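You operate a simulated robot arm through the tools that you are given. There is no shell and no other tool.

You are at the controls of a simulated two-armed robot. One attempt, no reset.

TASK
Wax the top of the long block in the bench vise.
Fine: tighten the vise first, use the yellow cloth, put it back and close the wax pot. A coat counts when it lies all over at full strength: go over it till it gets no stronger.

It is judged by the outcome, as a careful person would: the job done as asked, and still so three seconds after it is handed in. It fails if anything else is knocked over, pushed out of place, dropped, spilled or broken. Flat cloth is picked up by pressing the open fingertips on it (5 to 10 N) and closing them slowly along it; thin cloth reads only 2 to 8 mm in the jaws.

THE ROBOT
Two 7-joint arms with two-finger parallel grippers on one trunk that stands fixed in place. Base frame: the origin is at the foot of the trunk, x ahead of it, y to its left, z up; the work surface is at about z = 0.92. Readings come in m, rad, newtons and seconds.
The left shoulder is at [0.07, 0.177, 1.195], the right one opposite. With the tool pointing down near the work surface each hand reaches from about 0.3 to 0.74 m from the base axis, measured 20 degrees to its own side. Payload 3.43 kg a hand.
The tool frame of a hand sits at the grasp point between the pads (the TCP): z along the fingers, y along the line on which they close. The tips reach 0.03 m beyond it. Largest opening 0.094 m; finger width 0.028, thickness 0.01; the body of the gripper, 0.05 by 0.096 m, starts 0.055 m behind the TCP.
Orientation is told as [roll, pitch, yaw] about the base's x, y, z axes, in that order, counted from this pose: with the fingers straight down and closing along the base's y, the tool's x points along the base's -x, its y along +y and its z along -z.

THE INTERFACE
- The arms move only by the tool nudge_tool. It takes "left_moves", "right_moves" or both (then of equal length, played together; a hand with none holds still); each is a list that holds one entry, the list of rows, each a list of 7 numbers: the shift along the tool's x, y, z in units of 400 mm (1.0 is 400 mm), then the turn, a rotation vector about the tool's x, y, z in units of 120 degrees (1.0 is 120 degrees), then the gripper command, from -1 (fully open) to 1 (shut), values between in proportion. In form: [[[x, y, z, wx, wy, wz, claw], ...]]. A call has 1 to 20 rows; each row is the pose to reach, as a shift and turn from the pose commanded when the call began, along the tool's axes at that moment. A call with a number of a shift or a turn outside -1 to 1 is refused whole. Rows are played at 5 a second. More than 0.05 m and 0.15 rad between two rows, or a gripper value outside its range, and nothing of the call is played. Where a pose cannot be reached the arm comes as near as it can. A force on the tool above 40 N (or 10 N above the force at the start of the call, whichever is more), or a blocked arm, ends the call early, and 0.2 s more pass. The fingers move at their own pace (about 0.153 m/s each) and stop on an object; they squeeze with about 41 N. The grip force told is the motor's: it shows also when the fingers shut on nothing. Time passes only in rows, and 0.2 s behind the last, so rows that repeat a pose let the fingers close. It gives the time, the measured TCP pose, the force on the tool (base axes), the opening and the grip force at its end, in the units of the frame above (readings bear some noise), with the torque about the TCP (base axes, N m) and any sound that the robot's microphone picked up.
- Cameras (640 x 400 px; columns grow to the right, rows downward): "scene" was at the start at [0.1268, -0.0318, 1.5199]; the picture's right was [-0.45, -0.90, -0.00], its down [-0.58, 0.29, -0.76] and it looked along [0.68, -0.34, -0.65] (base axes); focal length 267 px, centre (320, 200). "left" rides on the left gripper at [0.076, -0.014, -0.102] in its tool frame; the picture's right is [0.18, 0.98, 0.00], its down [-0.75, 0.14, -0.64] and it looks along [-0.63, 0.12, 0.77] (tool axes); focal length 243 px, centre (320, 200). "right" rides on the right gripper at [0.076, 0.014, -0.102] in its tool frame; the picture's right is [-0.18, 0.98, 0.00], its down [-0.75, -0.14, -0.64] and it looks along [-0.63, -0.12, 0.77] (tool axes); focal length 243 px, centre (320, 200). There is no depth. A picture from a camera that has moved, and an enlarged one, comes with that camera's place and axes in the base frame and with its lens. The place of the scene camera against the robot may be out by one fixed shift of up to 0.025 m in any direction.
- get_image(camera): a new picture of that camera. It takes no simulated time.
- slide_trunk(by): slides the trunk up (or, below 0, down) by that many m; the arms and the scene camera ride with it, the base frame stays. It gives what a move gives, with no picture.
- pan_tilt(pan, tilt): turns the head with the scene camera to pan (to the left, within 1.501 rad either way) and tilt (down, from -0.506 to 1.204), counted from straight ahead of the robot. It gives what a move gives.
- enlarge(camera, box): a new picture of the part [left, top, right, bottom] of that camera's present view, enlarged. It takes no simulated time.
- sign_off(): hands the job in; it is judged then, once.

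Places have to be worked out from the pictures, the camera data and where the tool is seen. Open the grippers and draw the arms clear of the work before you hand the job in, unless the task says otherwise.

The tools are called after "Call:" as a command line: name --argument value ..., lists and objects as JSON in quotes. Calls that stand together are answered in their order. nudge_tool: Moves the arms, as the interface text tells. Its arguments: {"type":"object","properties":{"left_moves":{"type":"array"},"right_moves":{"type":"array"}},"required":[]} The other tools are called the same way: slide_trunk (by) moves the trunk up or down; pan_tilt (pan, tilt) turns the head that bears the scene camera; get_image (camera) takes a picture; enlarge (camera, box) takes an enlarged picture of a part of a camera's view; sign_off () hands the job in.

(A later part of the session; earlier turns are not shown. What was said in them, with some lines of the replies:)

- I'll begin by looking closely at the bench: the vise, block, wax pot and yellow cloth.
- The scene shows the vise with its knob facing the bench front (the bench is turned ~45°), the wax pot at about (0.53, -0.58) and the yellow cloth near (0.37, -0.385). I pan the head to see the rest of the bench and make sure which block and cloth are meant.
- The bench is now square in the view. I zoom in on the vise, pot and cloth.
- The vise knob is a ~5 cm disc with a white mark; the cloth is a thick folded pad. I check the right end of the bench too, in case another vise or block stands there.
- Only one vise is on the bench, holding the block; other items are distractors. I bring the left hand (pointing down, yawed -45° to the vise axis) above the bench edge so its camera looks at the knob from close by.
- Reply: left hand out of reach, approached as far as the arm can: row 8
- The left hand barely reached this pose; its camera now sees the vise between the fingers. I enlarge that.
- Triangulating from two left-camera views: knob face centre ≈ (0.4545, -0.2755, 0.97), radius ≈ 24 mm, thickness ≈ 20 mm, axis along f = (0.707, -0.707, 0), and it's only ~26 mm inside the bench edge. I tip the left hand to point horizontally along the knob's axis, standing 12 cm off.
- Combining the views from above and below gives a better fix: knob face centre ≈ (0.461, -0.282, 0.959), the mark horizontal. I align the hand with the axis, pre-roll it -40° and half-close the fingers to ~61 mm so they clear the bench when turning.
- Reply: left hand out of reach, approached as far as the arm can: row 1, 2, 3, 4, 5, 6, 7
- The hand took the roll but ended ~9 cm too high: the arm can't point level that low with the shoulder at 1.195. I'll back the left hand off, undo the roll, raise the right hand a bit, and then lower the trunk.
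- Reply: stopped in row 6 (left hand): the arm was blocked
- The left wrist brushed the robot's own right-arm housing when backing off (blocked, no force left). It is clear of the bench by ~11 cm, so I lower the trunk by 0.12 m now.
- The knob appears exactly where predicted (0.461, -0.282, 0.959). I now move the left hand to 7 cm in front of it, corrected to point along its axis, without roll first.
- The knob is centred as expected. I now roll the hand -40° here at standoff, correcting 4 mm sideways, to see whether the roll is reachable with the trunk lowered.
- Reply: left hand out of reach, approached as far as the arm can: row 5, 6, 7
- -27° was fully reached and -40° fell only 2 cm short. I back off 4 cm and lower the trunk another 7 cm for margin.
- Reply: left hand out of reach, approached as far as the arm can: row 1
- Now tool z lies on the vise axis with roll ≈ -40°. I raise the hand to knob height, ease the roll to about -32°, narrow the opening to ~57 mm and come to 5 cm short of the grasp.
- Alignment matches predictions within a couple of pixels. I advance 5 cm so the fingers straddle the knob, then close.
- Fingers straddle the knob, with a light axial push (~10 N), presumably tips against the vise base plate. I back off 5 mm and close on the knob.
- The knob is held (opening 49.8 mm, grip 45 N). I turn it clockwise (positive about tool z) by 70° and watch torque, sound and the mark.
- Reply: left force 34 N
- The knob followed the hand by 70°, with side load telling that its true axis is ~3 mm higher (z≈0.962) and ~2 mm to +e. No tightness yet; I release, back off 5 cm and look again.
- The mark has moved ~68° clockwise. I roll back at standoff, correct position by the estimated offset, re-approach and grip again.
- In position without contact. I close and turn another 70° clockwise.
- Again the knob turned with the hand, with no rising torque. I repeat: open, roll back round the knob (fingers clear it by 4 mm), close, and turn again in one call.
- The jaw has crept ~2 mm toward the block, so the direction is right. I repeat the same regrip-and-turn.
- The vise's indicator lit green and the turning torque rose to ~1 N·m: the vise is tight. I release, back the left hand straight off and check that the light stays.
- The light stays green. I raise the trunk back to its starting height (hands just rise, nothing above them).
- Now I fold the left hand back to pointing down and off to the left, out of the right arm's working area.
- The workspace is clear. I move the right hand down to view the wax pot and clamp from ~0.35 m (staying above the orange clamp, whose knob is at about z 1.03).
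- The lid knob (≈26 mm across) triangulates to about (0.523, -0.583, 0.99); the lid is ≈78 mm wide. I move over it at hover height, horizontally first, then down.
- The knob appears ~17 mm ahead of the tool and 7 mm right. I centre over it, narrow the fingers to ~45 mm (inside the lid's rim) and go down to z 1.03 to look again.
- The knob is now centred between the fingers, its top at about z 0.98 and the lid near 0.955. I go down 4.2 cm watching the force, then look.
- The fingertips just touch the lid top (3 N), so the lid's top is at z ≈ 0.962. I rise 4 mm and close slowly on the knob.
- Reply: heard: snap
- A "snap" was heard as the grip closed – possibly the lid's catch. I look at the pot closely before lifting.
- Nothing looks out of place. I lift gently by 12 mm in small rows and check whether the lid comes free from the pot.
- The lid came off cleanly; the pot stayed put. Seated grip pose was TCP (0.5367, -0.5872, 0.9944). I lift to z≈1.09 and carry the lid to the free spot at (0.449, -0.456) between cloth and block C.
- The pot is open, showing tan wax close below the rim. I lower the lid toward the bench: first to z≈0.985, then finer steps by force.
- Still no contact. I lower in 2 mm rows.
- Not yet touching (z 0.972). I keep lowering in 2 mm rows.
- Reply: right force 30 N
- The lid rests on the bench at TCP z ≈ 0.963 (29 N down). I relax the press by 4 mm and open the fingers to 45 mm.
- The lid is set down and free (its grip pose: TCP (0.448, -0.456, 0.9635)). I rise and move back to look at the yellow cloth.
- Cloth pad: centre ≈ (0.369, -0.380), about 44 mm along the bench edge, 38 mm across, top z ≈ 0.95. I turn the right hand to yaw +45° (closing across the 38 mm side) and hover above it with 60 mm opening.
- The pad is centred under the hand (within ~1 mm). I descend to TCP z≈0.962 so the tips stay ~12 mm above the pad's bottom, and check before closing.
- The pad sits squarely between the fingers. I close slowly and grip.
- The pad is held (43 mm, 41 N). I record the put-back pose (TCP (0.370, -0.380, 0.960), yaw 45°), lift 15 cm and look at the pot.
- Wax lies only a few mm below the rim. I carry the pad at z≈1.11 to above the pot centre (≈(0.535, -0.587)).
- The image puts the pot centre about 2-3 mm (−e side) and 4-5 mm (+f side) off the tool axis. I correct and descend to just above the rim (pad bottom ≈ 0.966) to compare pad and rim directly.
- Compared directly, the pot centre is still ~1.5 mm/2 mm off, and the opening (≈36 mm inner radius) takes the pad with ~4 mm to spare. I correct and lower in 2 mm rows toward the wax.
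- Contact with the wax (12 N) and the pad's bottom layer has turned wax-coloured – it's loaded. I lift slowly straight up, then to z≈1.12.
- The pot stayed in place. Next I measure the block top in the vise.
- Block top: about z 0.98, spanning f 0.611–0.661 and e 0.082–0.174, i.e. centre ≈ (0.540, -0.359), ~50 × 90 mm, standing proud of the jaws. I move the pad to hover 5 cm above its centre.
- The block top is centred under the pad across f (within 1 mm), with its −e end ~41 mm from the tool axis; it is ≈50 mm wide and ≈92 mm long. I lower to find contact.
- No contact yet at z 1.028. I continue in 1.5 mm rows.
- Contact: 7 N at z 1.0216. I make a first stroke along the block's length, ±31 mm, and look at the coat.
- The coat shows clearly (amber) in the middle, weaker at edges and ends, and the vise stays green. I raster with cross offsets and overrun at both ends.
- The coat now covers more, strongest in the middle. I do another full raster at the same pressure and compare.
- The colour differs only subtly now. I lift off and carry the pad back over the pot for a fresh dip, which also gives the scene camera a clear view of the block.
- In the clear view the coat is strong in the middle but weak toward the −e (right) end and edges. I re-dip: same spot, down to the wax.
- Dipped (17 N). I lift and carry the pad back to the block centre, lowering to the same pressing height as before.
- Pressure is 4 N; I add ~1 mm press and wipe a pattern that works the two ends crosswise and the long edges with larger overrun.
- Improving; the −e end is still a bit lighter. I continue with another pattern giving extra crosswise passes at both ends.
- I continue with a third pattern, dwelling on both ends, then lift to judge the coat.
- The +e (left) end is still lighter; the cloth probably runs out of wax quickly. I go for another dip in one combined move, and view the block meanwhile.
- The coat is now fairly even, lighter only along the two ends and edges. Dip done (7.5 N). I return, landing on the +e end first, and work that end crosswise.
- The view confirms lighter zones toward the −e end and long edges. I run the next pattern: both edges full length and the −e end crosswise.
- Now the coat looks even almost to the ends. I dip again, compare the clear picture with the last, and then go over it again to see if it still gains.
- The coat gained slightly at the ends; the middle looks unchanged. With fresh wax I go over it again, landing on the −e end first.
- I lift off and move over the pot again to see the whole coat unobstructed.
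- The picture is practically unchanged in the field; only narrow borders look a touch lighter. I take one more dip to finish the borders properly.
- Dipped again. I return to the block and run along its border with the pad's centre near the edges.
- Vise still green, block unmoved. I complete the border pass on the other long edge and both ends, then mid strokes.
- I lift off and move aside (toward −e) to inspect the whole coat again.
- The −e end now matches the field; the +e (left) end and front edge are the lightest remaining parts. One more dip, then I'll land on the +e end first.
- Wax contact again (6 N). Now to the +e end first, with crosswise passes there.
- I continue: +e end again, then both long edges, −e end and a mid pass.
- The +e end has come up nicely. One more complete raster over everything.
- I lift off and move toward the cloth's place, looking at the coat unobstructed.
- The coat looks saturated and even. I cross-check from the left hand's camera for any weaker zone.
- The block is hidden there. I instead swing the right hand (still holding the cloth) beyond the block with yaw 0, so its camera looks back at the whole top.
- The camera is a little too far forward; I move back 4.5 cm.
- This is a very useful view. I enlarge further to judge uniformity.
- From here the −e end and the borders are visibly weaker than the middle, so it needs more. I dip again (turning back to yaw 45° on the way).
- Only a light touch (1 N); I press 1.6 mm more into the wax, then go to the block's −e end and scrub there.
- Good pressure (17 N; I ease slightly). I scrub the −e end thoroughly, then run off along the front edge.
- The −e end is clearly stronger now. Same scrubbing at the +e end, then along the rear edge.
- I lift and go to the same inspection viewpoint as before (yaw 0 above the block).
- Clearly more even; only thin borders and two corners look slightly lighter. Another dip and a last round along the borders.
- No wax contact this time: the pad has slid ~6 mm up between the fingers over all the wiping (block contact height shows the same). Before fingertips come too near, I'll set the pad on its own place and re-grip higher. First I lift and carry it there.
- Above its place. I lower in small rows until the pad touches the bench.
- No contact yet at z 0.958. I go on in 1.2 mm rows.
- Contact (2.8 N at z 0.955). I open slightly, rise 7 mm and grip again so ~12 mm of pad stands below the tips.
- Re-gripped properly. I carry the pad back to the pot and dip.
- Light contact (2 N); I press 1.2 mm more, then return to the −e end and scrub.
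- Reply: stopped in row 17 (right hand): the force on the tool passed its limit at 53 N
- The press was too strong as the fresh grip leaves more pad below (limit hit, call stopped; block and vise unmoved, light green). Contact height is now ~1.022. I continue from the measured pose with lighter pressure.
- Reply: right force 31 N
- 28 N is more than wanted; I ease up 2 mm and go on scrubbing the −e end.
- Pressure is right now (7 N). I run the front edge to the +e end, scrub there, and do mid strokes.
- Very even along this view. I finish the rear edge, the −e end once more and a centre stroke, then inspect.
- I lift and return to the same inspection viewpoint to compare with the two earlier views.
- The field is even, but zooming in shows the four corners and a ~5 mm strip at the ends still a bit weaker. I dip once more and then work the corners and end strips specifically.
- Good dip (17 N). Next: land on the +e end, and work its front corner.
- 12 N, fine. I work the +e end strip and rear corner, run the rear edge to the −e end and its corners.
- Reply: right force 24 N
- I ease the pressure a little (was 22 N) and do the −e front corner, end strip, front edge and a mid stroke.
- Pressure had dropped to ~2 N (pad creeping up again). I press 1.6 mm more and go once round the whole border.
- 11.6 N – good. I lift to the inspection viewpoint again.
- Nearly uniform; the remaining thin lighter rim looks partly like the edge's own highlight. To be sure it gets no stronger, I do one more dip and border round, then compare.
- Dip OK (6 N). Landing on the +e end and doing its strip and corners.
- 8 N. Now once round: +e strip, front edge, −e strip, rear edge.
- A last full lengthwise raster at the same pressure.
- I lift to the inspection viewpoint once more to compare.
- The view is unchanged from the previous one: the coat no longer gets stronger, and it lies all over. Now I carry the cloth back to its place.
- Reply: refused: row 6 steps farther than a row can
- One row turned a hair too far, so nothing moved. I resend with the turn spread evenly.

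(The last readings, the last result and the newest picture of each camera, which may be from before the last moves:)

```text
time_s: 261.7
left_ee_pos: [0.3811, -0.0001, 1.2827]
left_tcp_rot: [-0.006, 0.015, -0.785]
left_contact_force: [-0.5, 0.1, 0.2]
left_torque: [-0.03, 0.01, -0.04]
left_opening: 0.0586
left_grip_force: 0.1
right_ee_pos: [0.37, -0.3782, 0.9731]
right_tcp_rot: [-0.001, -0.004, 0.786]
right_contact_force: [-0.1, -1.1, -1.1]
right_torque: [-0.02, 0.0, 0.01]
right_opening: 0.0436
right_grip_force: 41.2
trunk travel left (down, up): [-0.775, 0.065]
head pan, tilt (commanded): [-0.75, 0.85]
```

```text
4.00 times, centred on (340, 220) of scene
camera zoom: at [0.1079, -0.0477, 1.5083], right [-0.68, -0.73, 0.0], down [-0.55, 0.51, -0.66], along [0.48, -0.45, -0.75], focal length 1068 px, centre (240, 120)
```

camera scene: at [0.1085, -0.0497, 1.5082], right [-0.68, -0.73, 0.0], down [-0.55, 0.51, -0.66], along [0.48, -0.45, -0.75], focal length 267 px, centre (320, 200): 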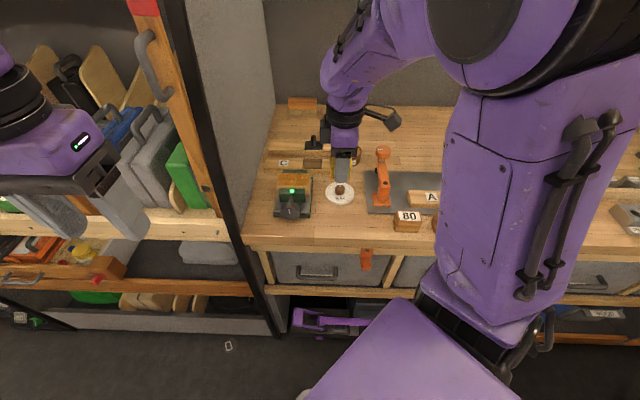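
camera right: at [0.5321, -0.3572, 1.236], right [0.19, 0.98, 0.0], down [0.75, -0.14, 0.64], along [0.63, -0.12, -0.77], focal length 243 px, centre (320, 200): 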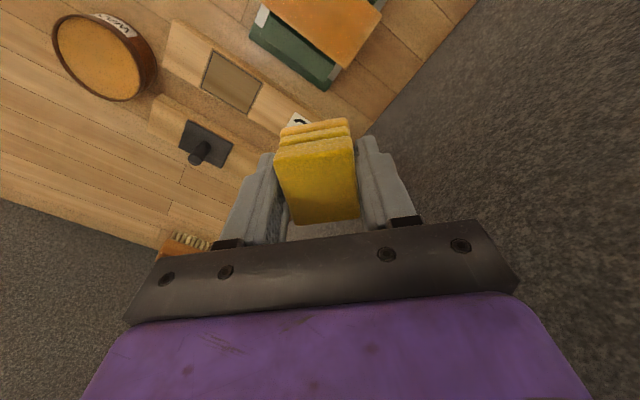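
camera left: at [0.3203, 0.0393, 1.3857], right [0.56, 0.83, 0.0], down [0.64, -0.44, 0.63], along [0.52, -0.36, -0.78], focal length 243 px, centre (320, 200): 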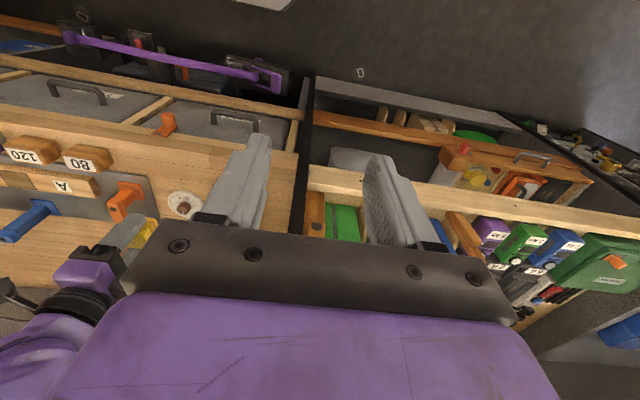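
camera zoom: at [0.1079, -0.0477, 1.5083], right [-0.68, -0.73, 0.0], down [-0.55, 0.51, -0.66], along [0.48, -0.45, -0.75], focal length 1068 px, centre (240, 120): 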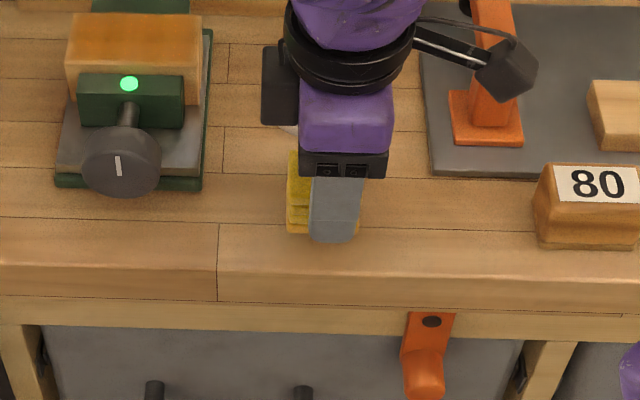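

The pad has crept ~7 mm toward +e within the fingers, so I shift the hand 7.5 mm the other way to land the cloth exactly where it lay, then lower gently.

Call:
nudge_tool --right_moves '[[[0.01, 0, 0, 0, 0, 0, 1], [0.0188, 0, 0.0, 0, 0, 0, 1], [0.0188, 0, 0.02, 0, 0, 0, 1], [0.0188, 0, 0.03, 0, 0, 0, 1], [0.0188, 0, 0.034, 0, 0, 0, 1], [0.0188, 0, 0.038, 0, 0, 0, 1], [0.0188, 0, 0.038, 0, 0, 0, 1]]]'

Call:
enlarge --camera "scene" --box '[290, 170, 390, 270]'

```text
time_s: 263.3
left_ee_pos: [0.3797, 0.0007, 1.2823]
left_tcp_rot: [-0.007, 0.015, -0.785]
left_contact_force: [0.3, -0.2, -0.4]
left_torque: [-0.01, 0.0, 0.01]
left_opening: 0.0588
left_grip_force: 0.0
right_ee_pos: [0.365, -0.3838, 0.9589]
right_tcp_rot: [-0.004, -0.005, 0.786]
right_contact_force: [0.9, -3.3, 16.1]
right_torque: [0.12, -0.03, -0.02]
right_opening: 0.0431
right_grip_force: 41.1
trunk travel left (down, up): [-0.775, 0.065]
head pan, tilt (commanded): [-0.75, 0.85]
```

```text
4.00 times, centred on (340, 220) of scene
camera zoom: at [0.1068, -0.0472, 1.5087], right [-0.68, -0.73, 0.0], down [-0.55, 0.51, -0.66], along [0.48, -0.45, -0.75], focal length 1068 px, centre (240, 120)
```

zoom: 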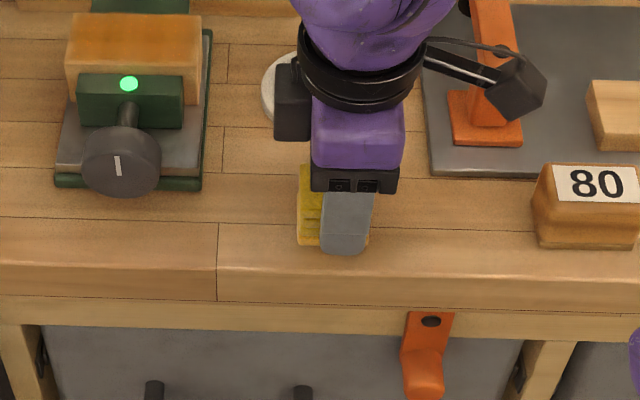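

The pad touches down at nearly the original spot; it is still ~2 mm short. I lift a touch, shift 2 mm, set it down lightly and release.

Call:
nudge_tool --right_moves '[[[0, 0, -0.01, 0, 0, 0, 1], [0.0055, 0, -0.01, 0, 0, 0, 1], [0.0055, 0, -0.003, 0, 0, 0, 1], [0.0055, 0, -0.002, 0, 0, 0, 1], [0.0055, 0, -0.002, 0, 0, 0, 0.0], [0.0055, 0, -0.002, 0, 0, 0, -0.28], [0.0055, 0, -0.002, 0, 0, 0, -0.28]]]'

Call:
enlarge --camera "right" --box '[220, 70, 420, 220]'

```text
time_s: 264.9
left_ee_pos: [0.3826, 0.0008, 1.2823]
left_tcp_rot: [-0.007, 0.016, -0.784]
left_contact_force: [0.2, 0.3, 0.1]
left_torque: [-0.02, -0.01, 0.03]
left_opening: 0.059
left_grip_force: 0.1
right_ee_pos: [0.362, -0.3859, 0.9582]
right_tcp_rot: [0.001, -0.004, 0.787]
right_contact_force: [0.3, -0.6, 0.0]
right_torque: [0.03, 0.01, 0.01]
right_opening: 0.0602
right_grip_force: 0.1
trunk travel left (down, up): [-0.775, 0.065]
head pan, tilt (commanded): [-0.75, 0.85]
```

```text
2.67 times, centred on (320, 145) of right
camera zoom: at [0.2986, -0.4285, 1.0622], right [-0.57, 0.82, 0.0], down [0.63, 0.43, 0.64], along [0.53, 0.36, -0.76], focal length 647 px, centre (320, 347)
```

zoom: 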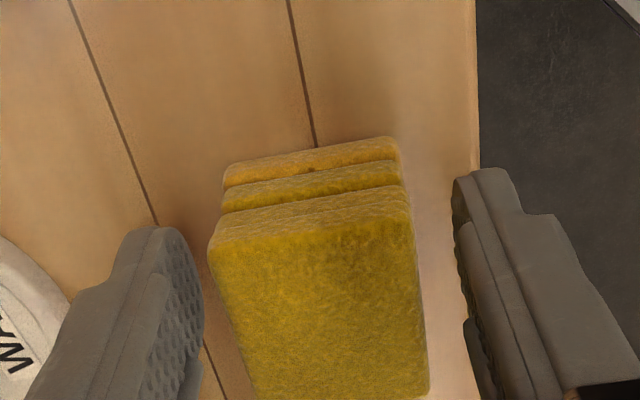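

Released cleanly. I rise straight up and then compare the cloth's place with the original picture.

Call:
nudge_tool --right_moves '[[[0, 0, -0.06, 0, 0, 0, -0.28], [0, 0, -0.16, 0, 0, 0, -0.28], [0, 0, -0.26, 0, 0, 0, -0.28], [-0.006, -0.06, -0.31, 0, 0, 0.06, -0.28], [-0.012, -0.12, -0.31, 0, 0, 0.12, -0.1], [-0.018, -0.18, -0.31, 0, 0, 0.18, 0.04], [-0.024, -0.23, -0.31, 0, 0, 0.25, 0.04], [-0.0286, -0.2765, -0.31, 0, 0, 0.32, 0.04], [-0.0286, -0.2765, -0.31, 0, 0, 0.376, 0.04], [-0.0286, -0.2765, -0.31, 0, 0, 0.376, 0.04]]]'

Call:
enlarge --camera "scene" --box '[250, 165, 370, 240]'

Call:
get_image --camera "right"

```text
time_s: 267.1
left_ee_pos: [0.3826, -0.0001, 1.2826]
left_tcp_rot: [-0.007, 0.017, -0.786]
left_contact_force: [-0.3, 0.1, 0.1]
left_torque: [-0.01, -0.02, -0.01]
left_opening: 0.0589
left_grip_force: 0.0
right_ee_pos: [0.4498, -0.4564, 1.0809]
right_tcp_rot: [0.003, -0.003, -0.004]
right_contact_force: [0.3, -0.5, -0.5]
right_torque: [0.0, -0.01, 0.01]
right_opening: 0.0449
right_grip_force: 0.0
trunk travel left (down, up): [-0.775, 0.065]
head pan, tilt (commanded): [-0.75, 0.85]
```

```text
5.33 times, centred on (310, 202) of scene
camera zoom: at [0.1081, -0.0481, 1.5083], right [-0.68, -0.73, 0.0], down [-0.55, 0.51, -0.66], along [0.48, -0.45, -0.75], focal length 1424 px, centre (373, 187)
```

zoom: 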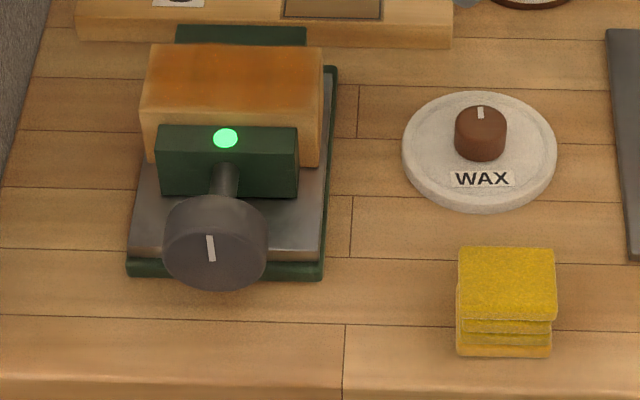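

```text
taken
camera right: at [0.3725, -0.4408, 1.1861], right [0.19, 0.98, 0.0], down [0.75, -0.14, 0.64], along [0.63, -0.12, -0.77], focal length 243 px, centre (320, 200)
```

right: 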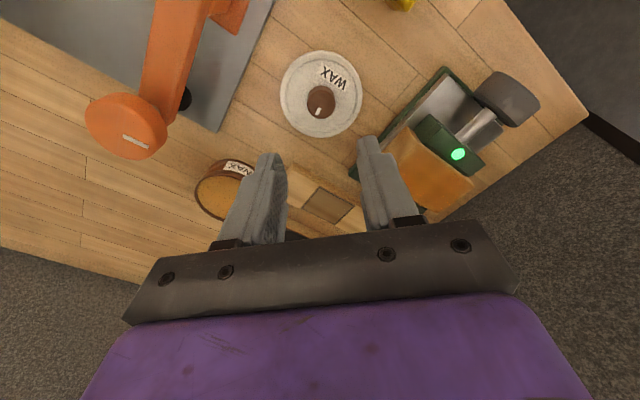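

The cloth is back within ~1 mm of where it was. The hand is above the lid, aligned as when it was set down; I lower to the lid's grip height.

Call:
nudge_tool --right_moves '[[[0, 0, 0.09, 0, 0, 0, 0.04], [0, 0, 0.18, 0, 0, 0, 0.04], [0, 0, 0.25, 0, 0, 0, 0.04], [0, 0, 0.28, 0, 0, 0, 0.04], [0, 0, 0.29, 0, 0, 0, 0.04], [0, 0, 0.29, 0, 0, 0, 0.04]]]'

Call:
enlarge --camera "right" --box '[220, 70, 420, 220]'

```text
time_s: 268.5
left_ee_pos: [0.3822, 0.0003, 1.2815]
left_tcp_rot: [-0.006, 0.017, -0.786]
left_contact_force: [0.2, 0.2, -0.4]
left_torque: [0.01, 0.0, 0.04]
left_opening: 0.0591
left_grip_force: 0.1
right_ee_pos: [0.4503, -0.4562, 0.9653]
right_tcp_rot: [0.003, -0.002, 0.0]
right_contact_force: [0.3, -0.2, -0.4]
right_torque: [0.02, -0.02, 0.03]
right_opening: 0.045
right_grip_force: 0.1
trunk travel left (down, up): [-0.775, 0.065]
head pan, tilt (commanded): [-0.75, 0.85]
```

```text
2.67 times, centred on (320, 145) of right
camera zoom: at [0.3729, -0.4407, 1.07], right [0.18, 0.98, 0.0], down [0.75, -0.14, 0.64], along [0.63, -0.12, -0.77], focal length 647 px, centre (320, 347)
```

zoom: 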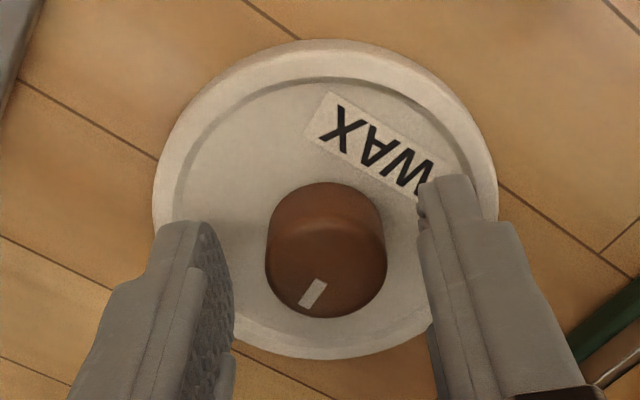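

Aligned. I close on the knob and lift the lid gently.

Call:
nudge_tool --right_moves '[[[0, 0, 0.003, 0, 0, 0, 0.25], [0, 0, 0.003, 0, 0, 0, 0.36], [0, 0, 0.003, 0, 0, 0, 0.42], [0, 0, 0.003, 0, 0, 0, 0.48], [0, 0, 0.003, 0, 0, 0, 1], [0, 0, 0.003, 0, 0, 0, 1], [0, 0, 0.003, 0, 0, 0, 1], [0, 0, -0.02, 0, 0, 0, 1], [0, 0, -0.06, 0, 0, 0, 1], [0, 0, -0.15, 0, 0, 0, 1], [0, 0, -0.25, 0, 0, 0, 1], [0, 0, -0.32, 0, 0, 0, 1], [0, 0, -0.32, 0, 0, 0, 1]]]'

Call:
get_image --camera "right"

```text
time_s: 271.3
left_ee_pos: [0.3822, 0.0006, 1.2832]
left_tcp_rot: [-0.007, 0.015, -0.783]
left_contact_force: [-0.9, 0.1, -0.5]
left_torque: [0.01, -0.01, 0.01]
left_opening: 0.0589
left_grip_force: 0.0
right_ee_pos: [0.4493, -0.4559, 1.0952]
right_tcp_rot: [0.004, -0.002, -0.002]
right_contact_force: [-0.1, 0.1, -0.5]
right_torque: [-0.02, 0.03, 0.0]
right_opening: 0.0255
right_grip_force: 41.4
trunk travel left (down, up): [-0.775, 0.065]
head pan, tilt (commanded): [-0.75, 0.85]
```

```text
taken
camera right: at [0.3728, -0.4411, 1.1986], right [0.19, 0.98, 0.0], down [0.75, -0.14, 0.64], along [0.63, -0.12, -0.77], focal length 243 px, centre (320, 200)
```

right: 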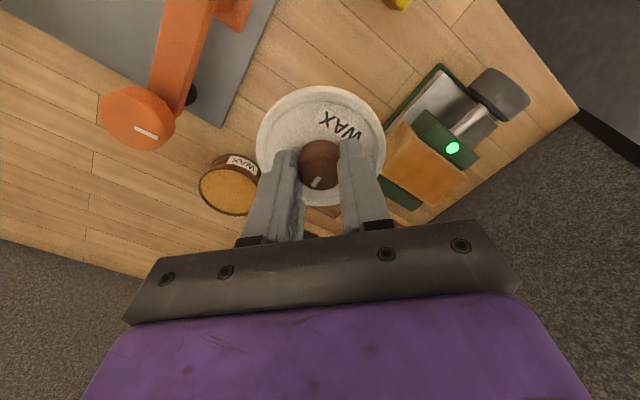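

Lid in hand. I carry it back over the pot, stopping ~35 mm above its seat to check alignment.

Call:
nudge_tool --right_moves '[[[-0.044, -0.0665, 0, 0, 0, 0, 1], [-0.088, -0.133, 0, 0, 0, 0, 1], [-0.132, -0.2, 0, 0, 0, 0, 1], [-0.175, -0.266, 0, 0, 0, 0, 1], [-0.2188, -0.3323, 0, 0, 0, 0, 1], [-0.2188, -0.3323, 0.08, 0, 0, 0, 1], [-0.2188, -0.3323, 0.16, 0, 0, 0, 1], [-0.2188, -0.3323, 0.16, 0, 0, 0, 1]]]'

Call:
enlarge --camera "right" --box '[220, 40, 420, 190]'

Call:
enlarge --camera "scene" --box '[320, 110, 390, 180]'

```text
time_s: 273.1
left_ee_pos: [0.3817, 0.0004, 1.2825]
left_tcp_rot: [-0.007, 0.017, -0.785]
left_contact_force: [0.7, -0.6, 0.4]
left_torque: [0.0, -0.02, -0.01]
left_opening: 0.0586
left_grip_force: 0.0
right_ee_pos: [0.5367, -0.5897, 1.0308]
right_tcp_rot: [0.004, -0.003, -0.003]
right_contact_force: [-0.4, 0.2, -1.2]
right_torque: [0.01, 0.0, 0.01]
right_opening: 0.0257
right_grip_force: 41.5
trunk travel left (down, up): [-0.775, 0.065]
head pan, tilt (commanded): [-0.75, 0.85]
```

```text
2.67 times, centred on (320, 115) of right
camera zoom: at [0.46, -0.5737, 1.1344], right [0.19, 0.98, 0.0], down [0.75, -0.14, 0.64], along [0.63, -0.12, -0.77], focal length 647 px, centre (320, 427)
```

zoom: 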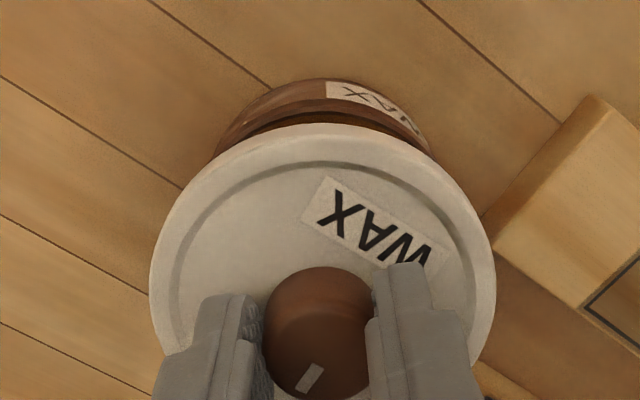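

```text
5.71 times, centred on (355, 145) of scene
camera zoom: at [0.1083, -0.0484, 1.5083], right [-0.68, -0.73, 0.0], down [-0.55, 0.51, -0.66], along [0.48, -0.45, -0.75], focal length 1526 px, centre (120, 514)
```

zoom: 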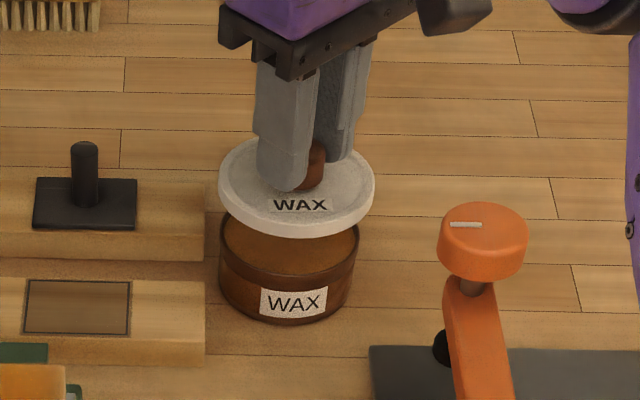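

From the scene, lid and pot agree to ~1 mm; using the recorded seat pose I correct by +1.4 mm x, +1.5 mm y and lower to just above the rim.

Call:
nudge_tool --right_moves '[[[-0.0035, 0.0038, 0.02, 0, 0, 0, 1], [-0.0035, 0.0038, 0.045, 0, 0, 0, 1], [-0.0035, 0.0038, 0.065, 0, 0, 0, 1], [-0.0035, 0.0038, 0.075, 0, 0, 0, 1], [-0.0035, 0.0038, 0.075, 0, 0, 0, 1]]]'

Call:
enlarge --camera "scene" --box '[320, 110, 390, 180]'

Call:
enlarge --camera "right" --box '[220, 40, 420, 190]'

```text
time_s: 274.3
left_ee_pos: [0.3806, 0.0014, 1.2835]
left_tcp_rot: [-0.007, 0.015, -0.784]
left_contact_force: [-0.1, -0.4, 0.3]
left_torque: [0.01, 0.01, 0.0]
left_opening: 0.0589
left_grip_force: 0.0
right_ee_pos: [0.5379, -0.587, 1.0017]
right_tcp_rot: [0.0, -0.005, -0.001]
right_contact_force: [1.7, -3.4, 7.6]
right_torque: [-0.18, 0.2, 0.06]
right_opening: 0.0258
right_grip_force: 41.1
trunk travel left (down, up): [-0.775, 0.065]
head pan, tilt (commanded): [-0.75, 0.85]
```

```text
5.71 times, centred on (355, 145) of scene
camera zoom: at [0.1075, -0.0473, 1.5085], right [-0.68, -0.73, 0.0], down [-0.55, 0.51, -0.66], along [0.48, -0.45, -0.75], focal length 1526 px, centre (120, 514)
```

zoom: 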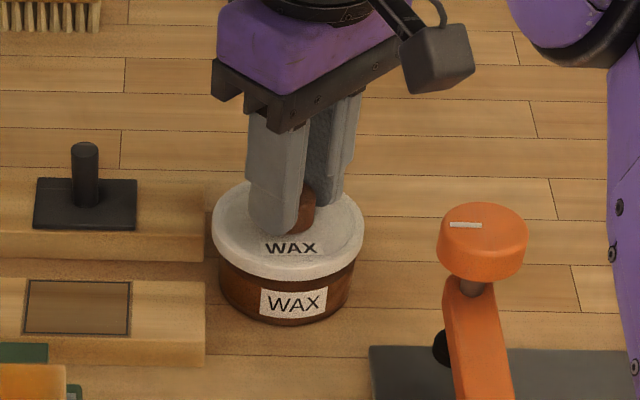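

```text
2.67 times, centred on (320, 115) of right
camera zoom: at [0.4611, -0.5715, 1.1057], right [0.18, 0.98, 0.0], down [0.75, -0.14, 0.65], along [0.63, -0.12, -0.76], focal length 647 px, centre (320, 427)
```

zoom: 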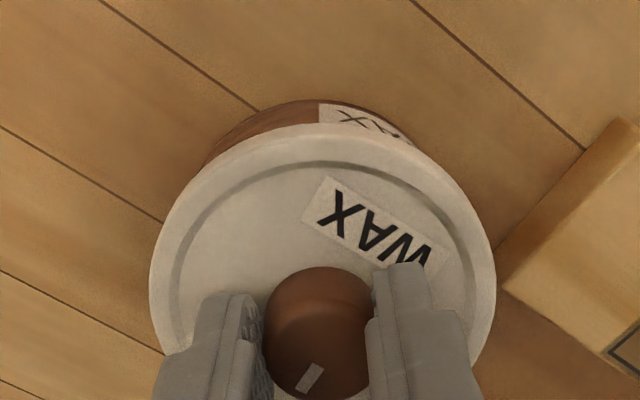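

The lid touched the rim ~6 mm above its seat, i.e. slightly off centre: compared with the original seated picture it sits ~1.8 mm too far toward +e. I raise 4 mm, shift, and lower again softly.

Call:
nudge_tool --right_moves '[[[0, 0, -0.01, 0, 0, 0, 1], [0.0022, -0.0043, -0.01, 0, 0, 0, 1], [0.0022, -0.0043, -0.004, 0, 0, 0, 1], [0.0022, -0.0043, 0.0, 0, 0, 0, 1], [0.0022, -0.0043, 0.004, 0, 0, 0, 1], [0.0022, -0.0043, 0.004, 0, 0, 0, 1]]]'

Call:
enlarge --camera "scene" --box '[320, 110, 390, 180]'

```text
time_s: 275.7
left_ee_pos: [0.3817, -0.0001, 1.2814]
left_tcp_rot: [-0.007, 0.015, -0.788]
left_contact_force: [-0.5, -0.6, -0.1]
left_torque: [0.01, -0.01, 0.03]
left_opening: 0.0588
left_grip_force: 0.0
right_ee_pos: [0.5379, -0.5889, 0.9985]
right_tcp_rot: [0.004, -0.002, -0.002]
right_contact_force: [-1.0, -0.1, 0.0]
right_torque: [0.0, 0.0, 0.02]
right_opening: 0.0254
right_grip_force: 41.4
trunk travel left (down, up): [-0.775, 0.065]
head pan, tilt (commanded): [-0.75, 0.85]
```

```text
5.71 times, centred on (355, 145) of scene
camera zoom: at [0.1084, -0.0482, 1.5083], right [-0.68, -0.73, 0.0], down [-0.55, 0.51, -0.66], along [0.48, -0.45, -0.75], focal length 1526 px, centre (120, 514)
```

zoom: 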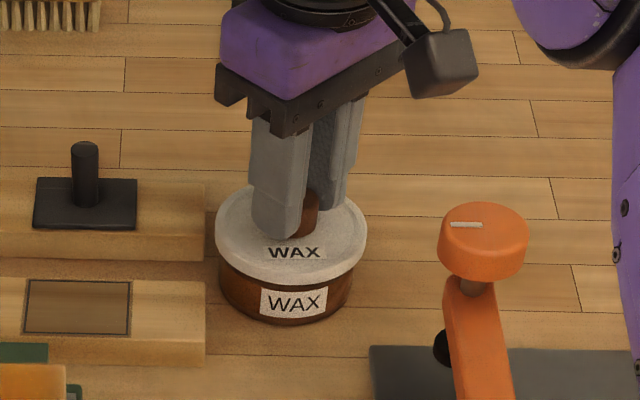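

It now passes the former contact height with no force. I continue down in 1.2 mm rows to seat and press it home.

Call:
nudge_tool --right_moves '[[[0, 0, 0.003, 0, 0, 0, 1], [0, 0, 0.006, 0, 0, 0, 1], [0, 0, 0.009, 0, 0, 0, 1], [0, 0, 0.009, 0, 0, 0, 1]]]'

Call:
enlarge --camera "scene" --box '[320, 110, 390, 180]'

```text
time_s: 276.7
left_ee_pos: [0.3809, 0.0016, 1.2834]
left_tcp_rot: [-0.009, 0.016, -0.785]
left_contact_force: [0.4, 0.8, -0.1]
left_torque: [0.02, -0.01, -0.01]
left_opening: 0.0589
left_grip_force: 0.0
right_ee_pos: [0.537, -0.5884, 0.9973]
right_tcp_rot: [-0.001, -0.005, -0.002]
right_contact_force: [2.6, -3.1, 9.1]
right_torque: [-0.08, -0.04, 0.08]
right_opening: 0.0257
right_grip_force: 40.9
trunk travel left (down, up): [-0.775, 0.065]
head pan, tilt (commanded): [-0.75, 0.85]
heard: snap
```

```text
5.71 times, centred on (355, 145) of scene
camera zoom: at [0.1074, -0.0472, 1.5085], right [-0.68, -0.73, 0.0], down [-0.55, 0.51, -0.66], along [0.48, -0.45, -0.75], focal length 1526 px, centre (120, 514)
```

zoom: 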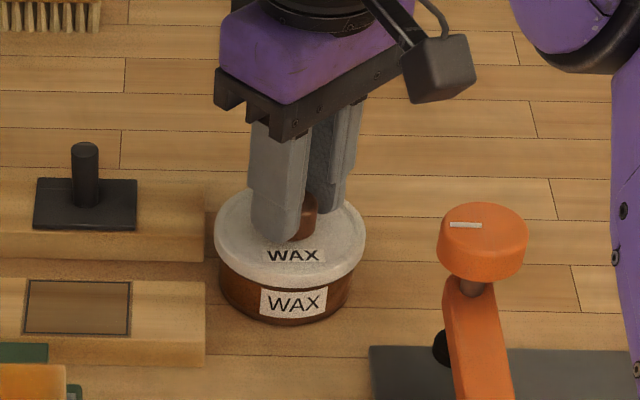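

"Snap" – the lid latched, and it looks exactly as in the original closed picture. I relax the press and open the fingers slowly.

Call:
nudge_tool --right_moves '[[[0, 0, -0.003, 0, 0, 0, 1], [0, 0, -0.005, 0, 0, 0, 1], [0, 0, -0.005, 0, 0, 0, 0.4], [0, 0, -0.005, 0, 0, 0, 0.25], [0, 0, -0.005, 0, 0, 0, 0.04], [0, 0, -0.005, 0, 0, 0, 0.04]]]'

Call:
enlarge --camera "right" --box '[220, 70, 420, 220]'

Call:
enlarge --camera "scene" --box '[320, 110, 390, 180]'

```text
time_s: 278.1
left_ee_pos: [0.3829, -0.0015, 1.2822]
left_tcp_rot: [-0.007, 0.016, -0.786]
left_contact_force: [-0.1, -0.2, 0.3]
left_torque: [-0.02, 0.0, 0.0]
left_opening: 0.0585
left_grip_force: 0.0
right_ee_pos: [0.5378, -0.5884, 0.9963]
right_tcp_rot: [0.002, -0.002, -0.001]
right_contact_force: [0.6, -0.8, 0.1]
right_torque: [-0.04, 0.03, 0.05]
right_opening: 0.0451
right_grip_force: 0.0
trunk travel left (down, up): [-0.775, 0.065]
head pan, tilt (commanded): [-0.75, 0.85]
```

```text
2.67 times, centred on (320, 145) of right
camera zoom: at [0.4607, -0.574, 1.1006], right [0.19, 0.98, 0.0], down [0.75, -0.14, 0.64], along [0.63, -0.12, -0.77], focal length 647 px, centre (320, 347)
```

zoom: 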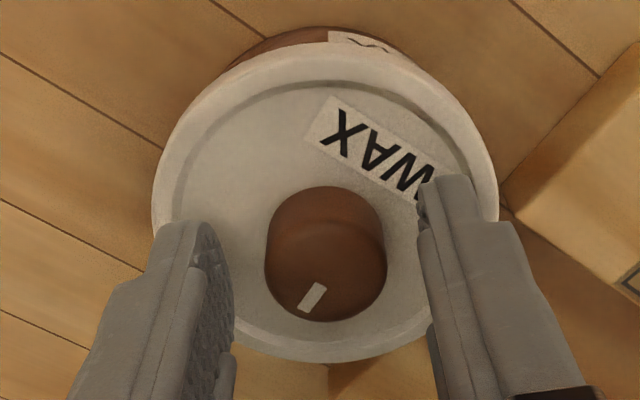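

```text
5.71 times, centred on (355, 145) of scene
camera zoom: at [0.1083, -0.0482, 1.5083], right [-0.68, -0.73, 0.0], down [-0.55, 0.51, -0.66], along [0.48, -0.45, -0.75], focal length 1526 px, centre (120, 514)
```

zoom: 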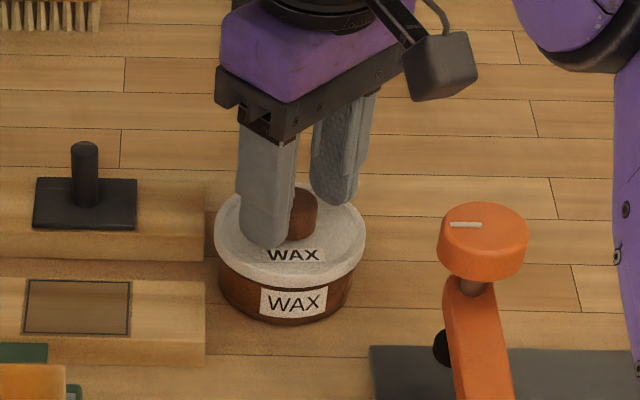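

The lid stays on, level. I raise the hand straight up, then retreat the right arm to its start position.

Call:
nudge_tool --right_moves '[[[0, 0, -0.05, 0, 0, 0, 0.04], [0, 0, -0.15, 0, 0, 0, 0.04], [0, 0, -0.26, 0, 0, 0, -0.3], [0, 0, -0.37, 0, 0, 0, -1], [0.05, 0.03, -0.47, 0, 0, 0, -1], [0.12, 0.08, -0.55, 0, 0, 0, -1], [0.19, 0.14, -0.63, 0, 0, 0, -1], [0.26, 0.2, -0.69, 0, 0, 0, -1], [0.33, 0.26, -0.74, 0, 0, 0, -1], [0.39, 0.31, -0.78, 0, 0, 0, -1], [0.44, 0.335, -0.79, 0, 0, 0, -1], [0.44, 0.335, -0.79, 0, 0, 0, -1]]]'

Call:
get_image --camera "scene"

Call:
enlarge --camera "scene" --box '[240, 90, 400, 240]'

Call:
get_image --camera "right"

```text
time_s: 280.7
left_ee_pos: [0.3824, 0.0002, 1.2825]
left_tcp_rot: [-0.006, 0.015, -0.784]
left_contact_force: [0.3, 0.7, 0.1]
left_torque: [0.0, -0.01, 0.04]
left_opening: 0.059
left_grip_force: 0.2
right_ee_pos: [0.3598, -0.4553, 1.3138]
right_tcp_rot: [0.001, -0.004, -0.002]
right_contact_force: [-0.3, 0.9, 0.2]
right_torque: [0.05, -0.02, 0.03]
right_opening: 0.0939
right_grip_force: 0.0
trunk travel left (down, up): [-0.775, 0.065]
head pan, tilt (commanded): [-0.75, 0.85]
```

```text
taken
camera scene: at [0.1088, -0.048, 1.5083], right [-0.68, -0.73, 0.0], down [-0.55, 0.51, -0.66], along [0.48, -0.45, -0.75], focal length 267 px, centre (320, 200)
```

scene: 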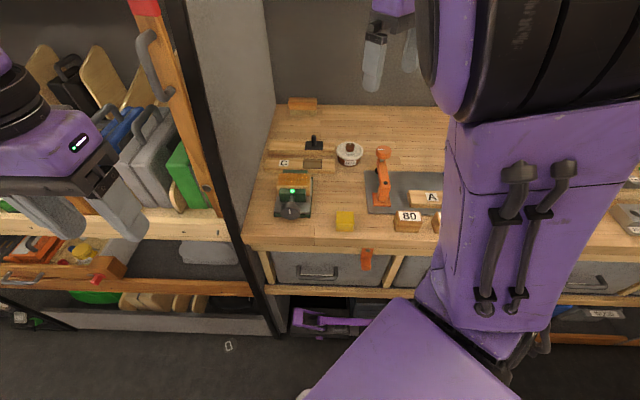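

```text
2.67 times, centred on (320, 165) of scene
camera zoom: at [0.1088, -0.048, 1.5083], right [-0.68, -0.73, 0.0], down [-0.55, 0.51, -0.66], along [0.48, -0.45, -0.75], focal length 712 px, centre (320, 293)
```

zoom: 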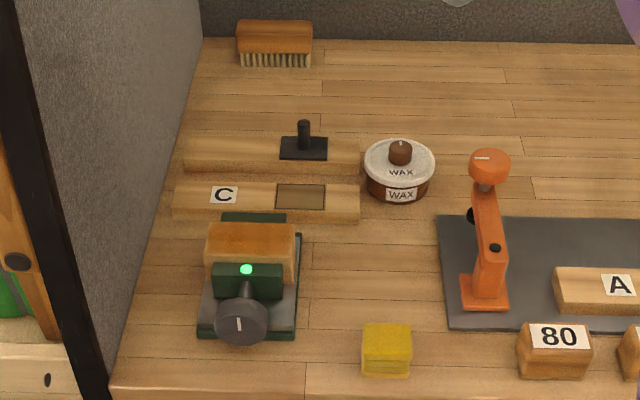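

```text
taken
camera right: at [0.2844, -0.4398, 1.4167], right [0.18, 0.98, 0.0], down [0.75, -0.14, 0.64], along [0.63, -0.12, -0.77], focal length 243 px, centre (320, 200)
```

right: 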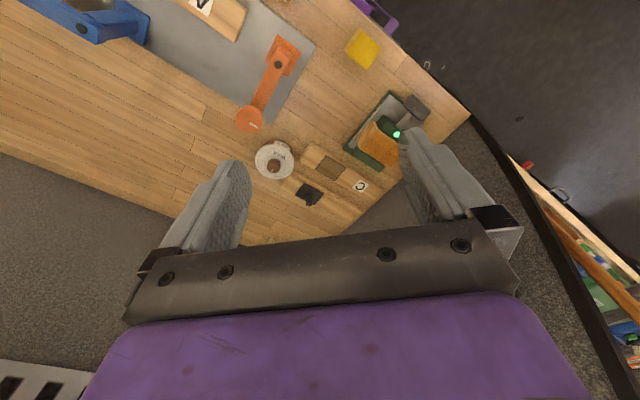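

Everything is in place. I take a last close look at block, pot and cloth before handing in, and open the left gripper fully.

Call:
enlarge --camera "right" --box '[330, 80, 450, 190]'

Call:
enlarge --camera "right" --box '[230, 110, 330, 200]'

Call:
nudge_tool --left_moves '[[[0, 0, 0, 0, 0, 0, -1], [0, 0, 0, 0, 0, 0, -1]]]'

Call:
enlarge --camera "scene" --box '[260, 160, 330, 220]'

```text
3.64 times, centred on (390, 135) of right
camera zoom: at [0.2844, -0.4398, 1.4167], right [0.18, 0.98, 0.0], down [0.75, -0.14, 0.64], along [0.63, -0.12, -0.77], focal length 882 px, centre (66, 436)
```

zoom: 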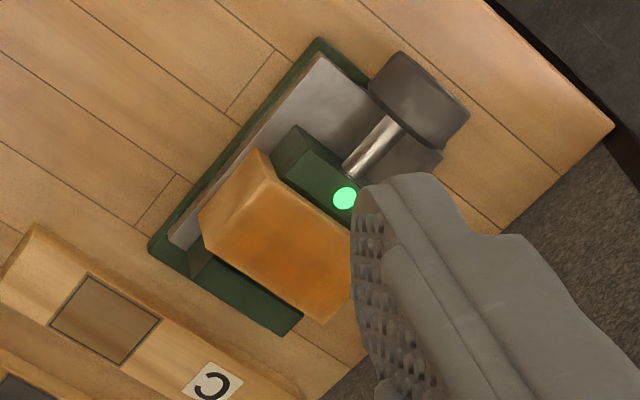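

```text
4.44 times, centred on (280, 155) of right
camera zoom: at [0.2844, -0.4398, 1.4167], right [0.18, 0.98, 0.0], down [0.75, -0.14, 0.64], along [0.63, -0.12, -0.77], focal length 1078 px, centre (498, 400)
```

zoom: 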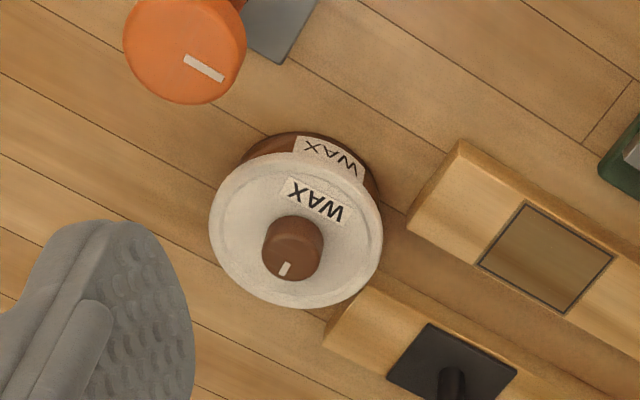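

```text
time_s: 281.3
left_ee_pos: [0.3831, 0.0004, 1.2816]
left_tcp_rot: [-0.007, 0.016, -0.787]
left_contact_force: [0.0, 0.4, -0.4]
left_torque: [0.04, -0.01, -0.04]
left_opening: 0.0939
left_grip_force: 0.0
right_ee_pos: [0.3614, -0.4545, 1.3136]
right_tcp_rot: [0.002, -0.001, -0.003]
right_contact_force: [-0.1, -0.4, -0.3]
right_torque: [0.0, 0.0, -0.02]
right_opening: 0.0939
right_grip_force: 0.0
trunk travel left (down, up): [-0.775, 0.065]
head pan, tilt (commanded): [-0.75, 0.85]
```

```text
6.67 times, centred on (295, 190) of scene
camera zoom: at [0.1085, -0.048, 1.5083], right [-0.68, -0.73, 0.0], down [-0.55, 0.51, -0.66], along [0.48, -0.45, -0.75], focal length 1780 px, centre (487, 267)
```

zoom: 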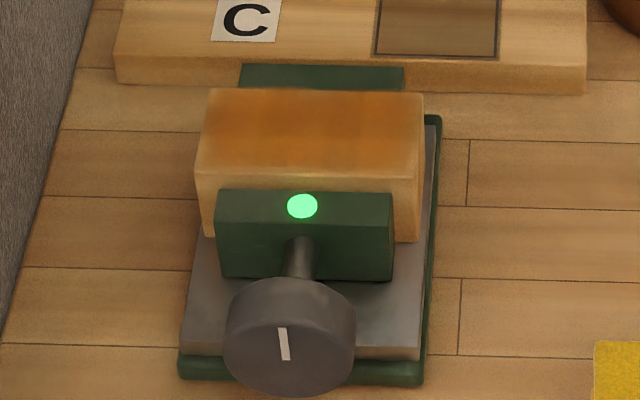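

All done: the vise light is green, the coat no longer gets stronger, the cloth is back within about 1 mm of its place, the wax pot is snapped shut, and both grippers are open and clear. I hand the job in.

Call:
sign_off

```text
The job is handed in.
```

The top of the long block is waxed all over, and the job is handed in. I judged the coat by eye from camera pictures.

- **Vise:** I tightened it first, until its indicator turned green. It stayed green to the end.
- **Coat:** I dipped the yellow cloth about ten times and kept going over the block until the last full pass made no visible difference. A rim of about 4–5 mm still looks slightly lighter at the edges. I took that for the edge's own highlight, because extra passes over it changed nothing.
- **Cloth:** It is back within about 1 mm of where it lay. Its underside is wax-stained. Partway through I set it down on that same spot to re-grip it, because it had slid up between the fingers.
- **Wax pot:** The lid is back on and snapped shut.
- **Force limit:** Once, early in a wiping pass, I pressed too hard and the move stopped at 53 N. The block and vise did not move.
- **Arm contact:** Earlier the left arm was blocked while backing off, probably by the robot's own right-arm housing. It was away from the bench and nothing was disturbed.

Nothing on the bench was knocked over or spilled. Both grippers are open and the arms are clear of the work.
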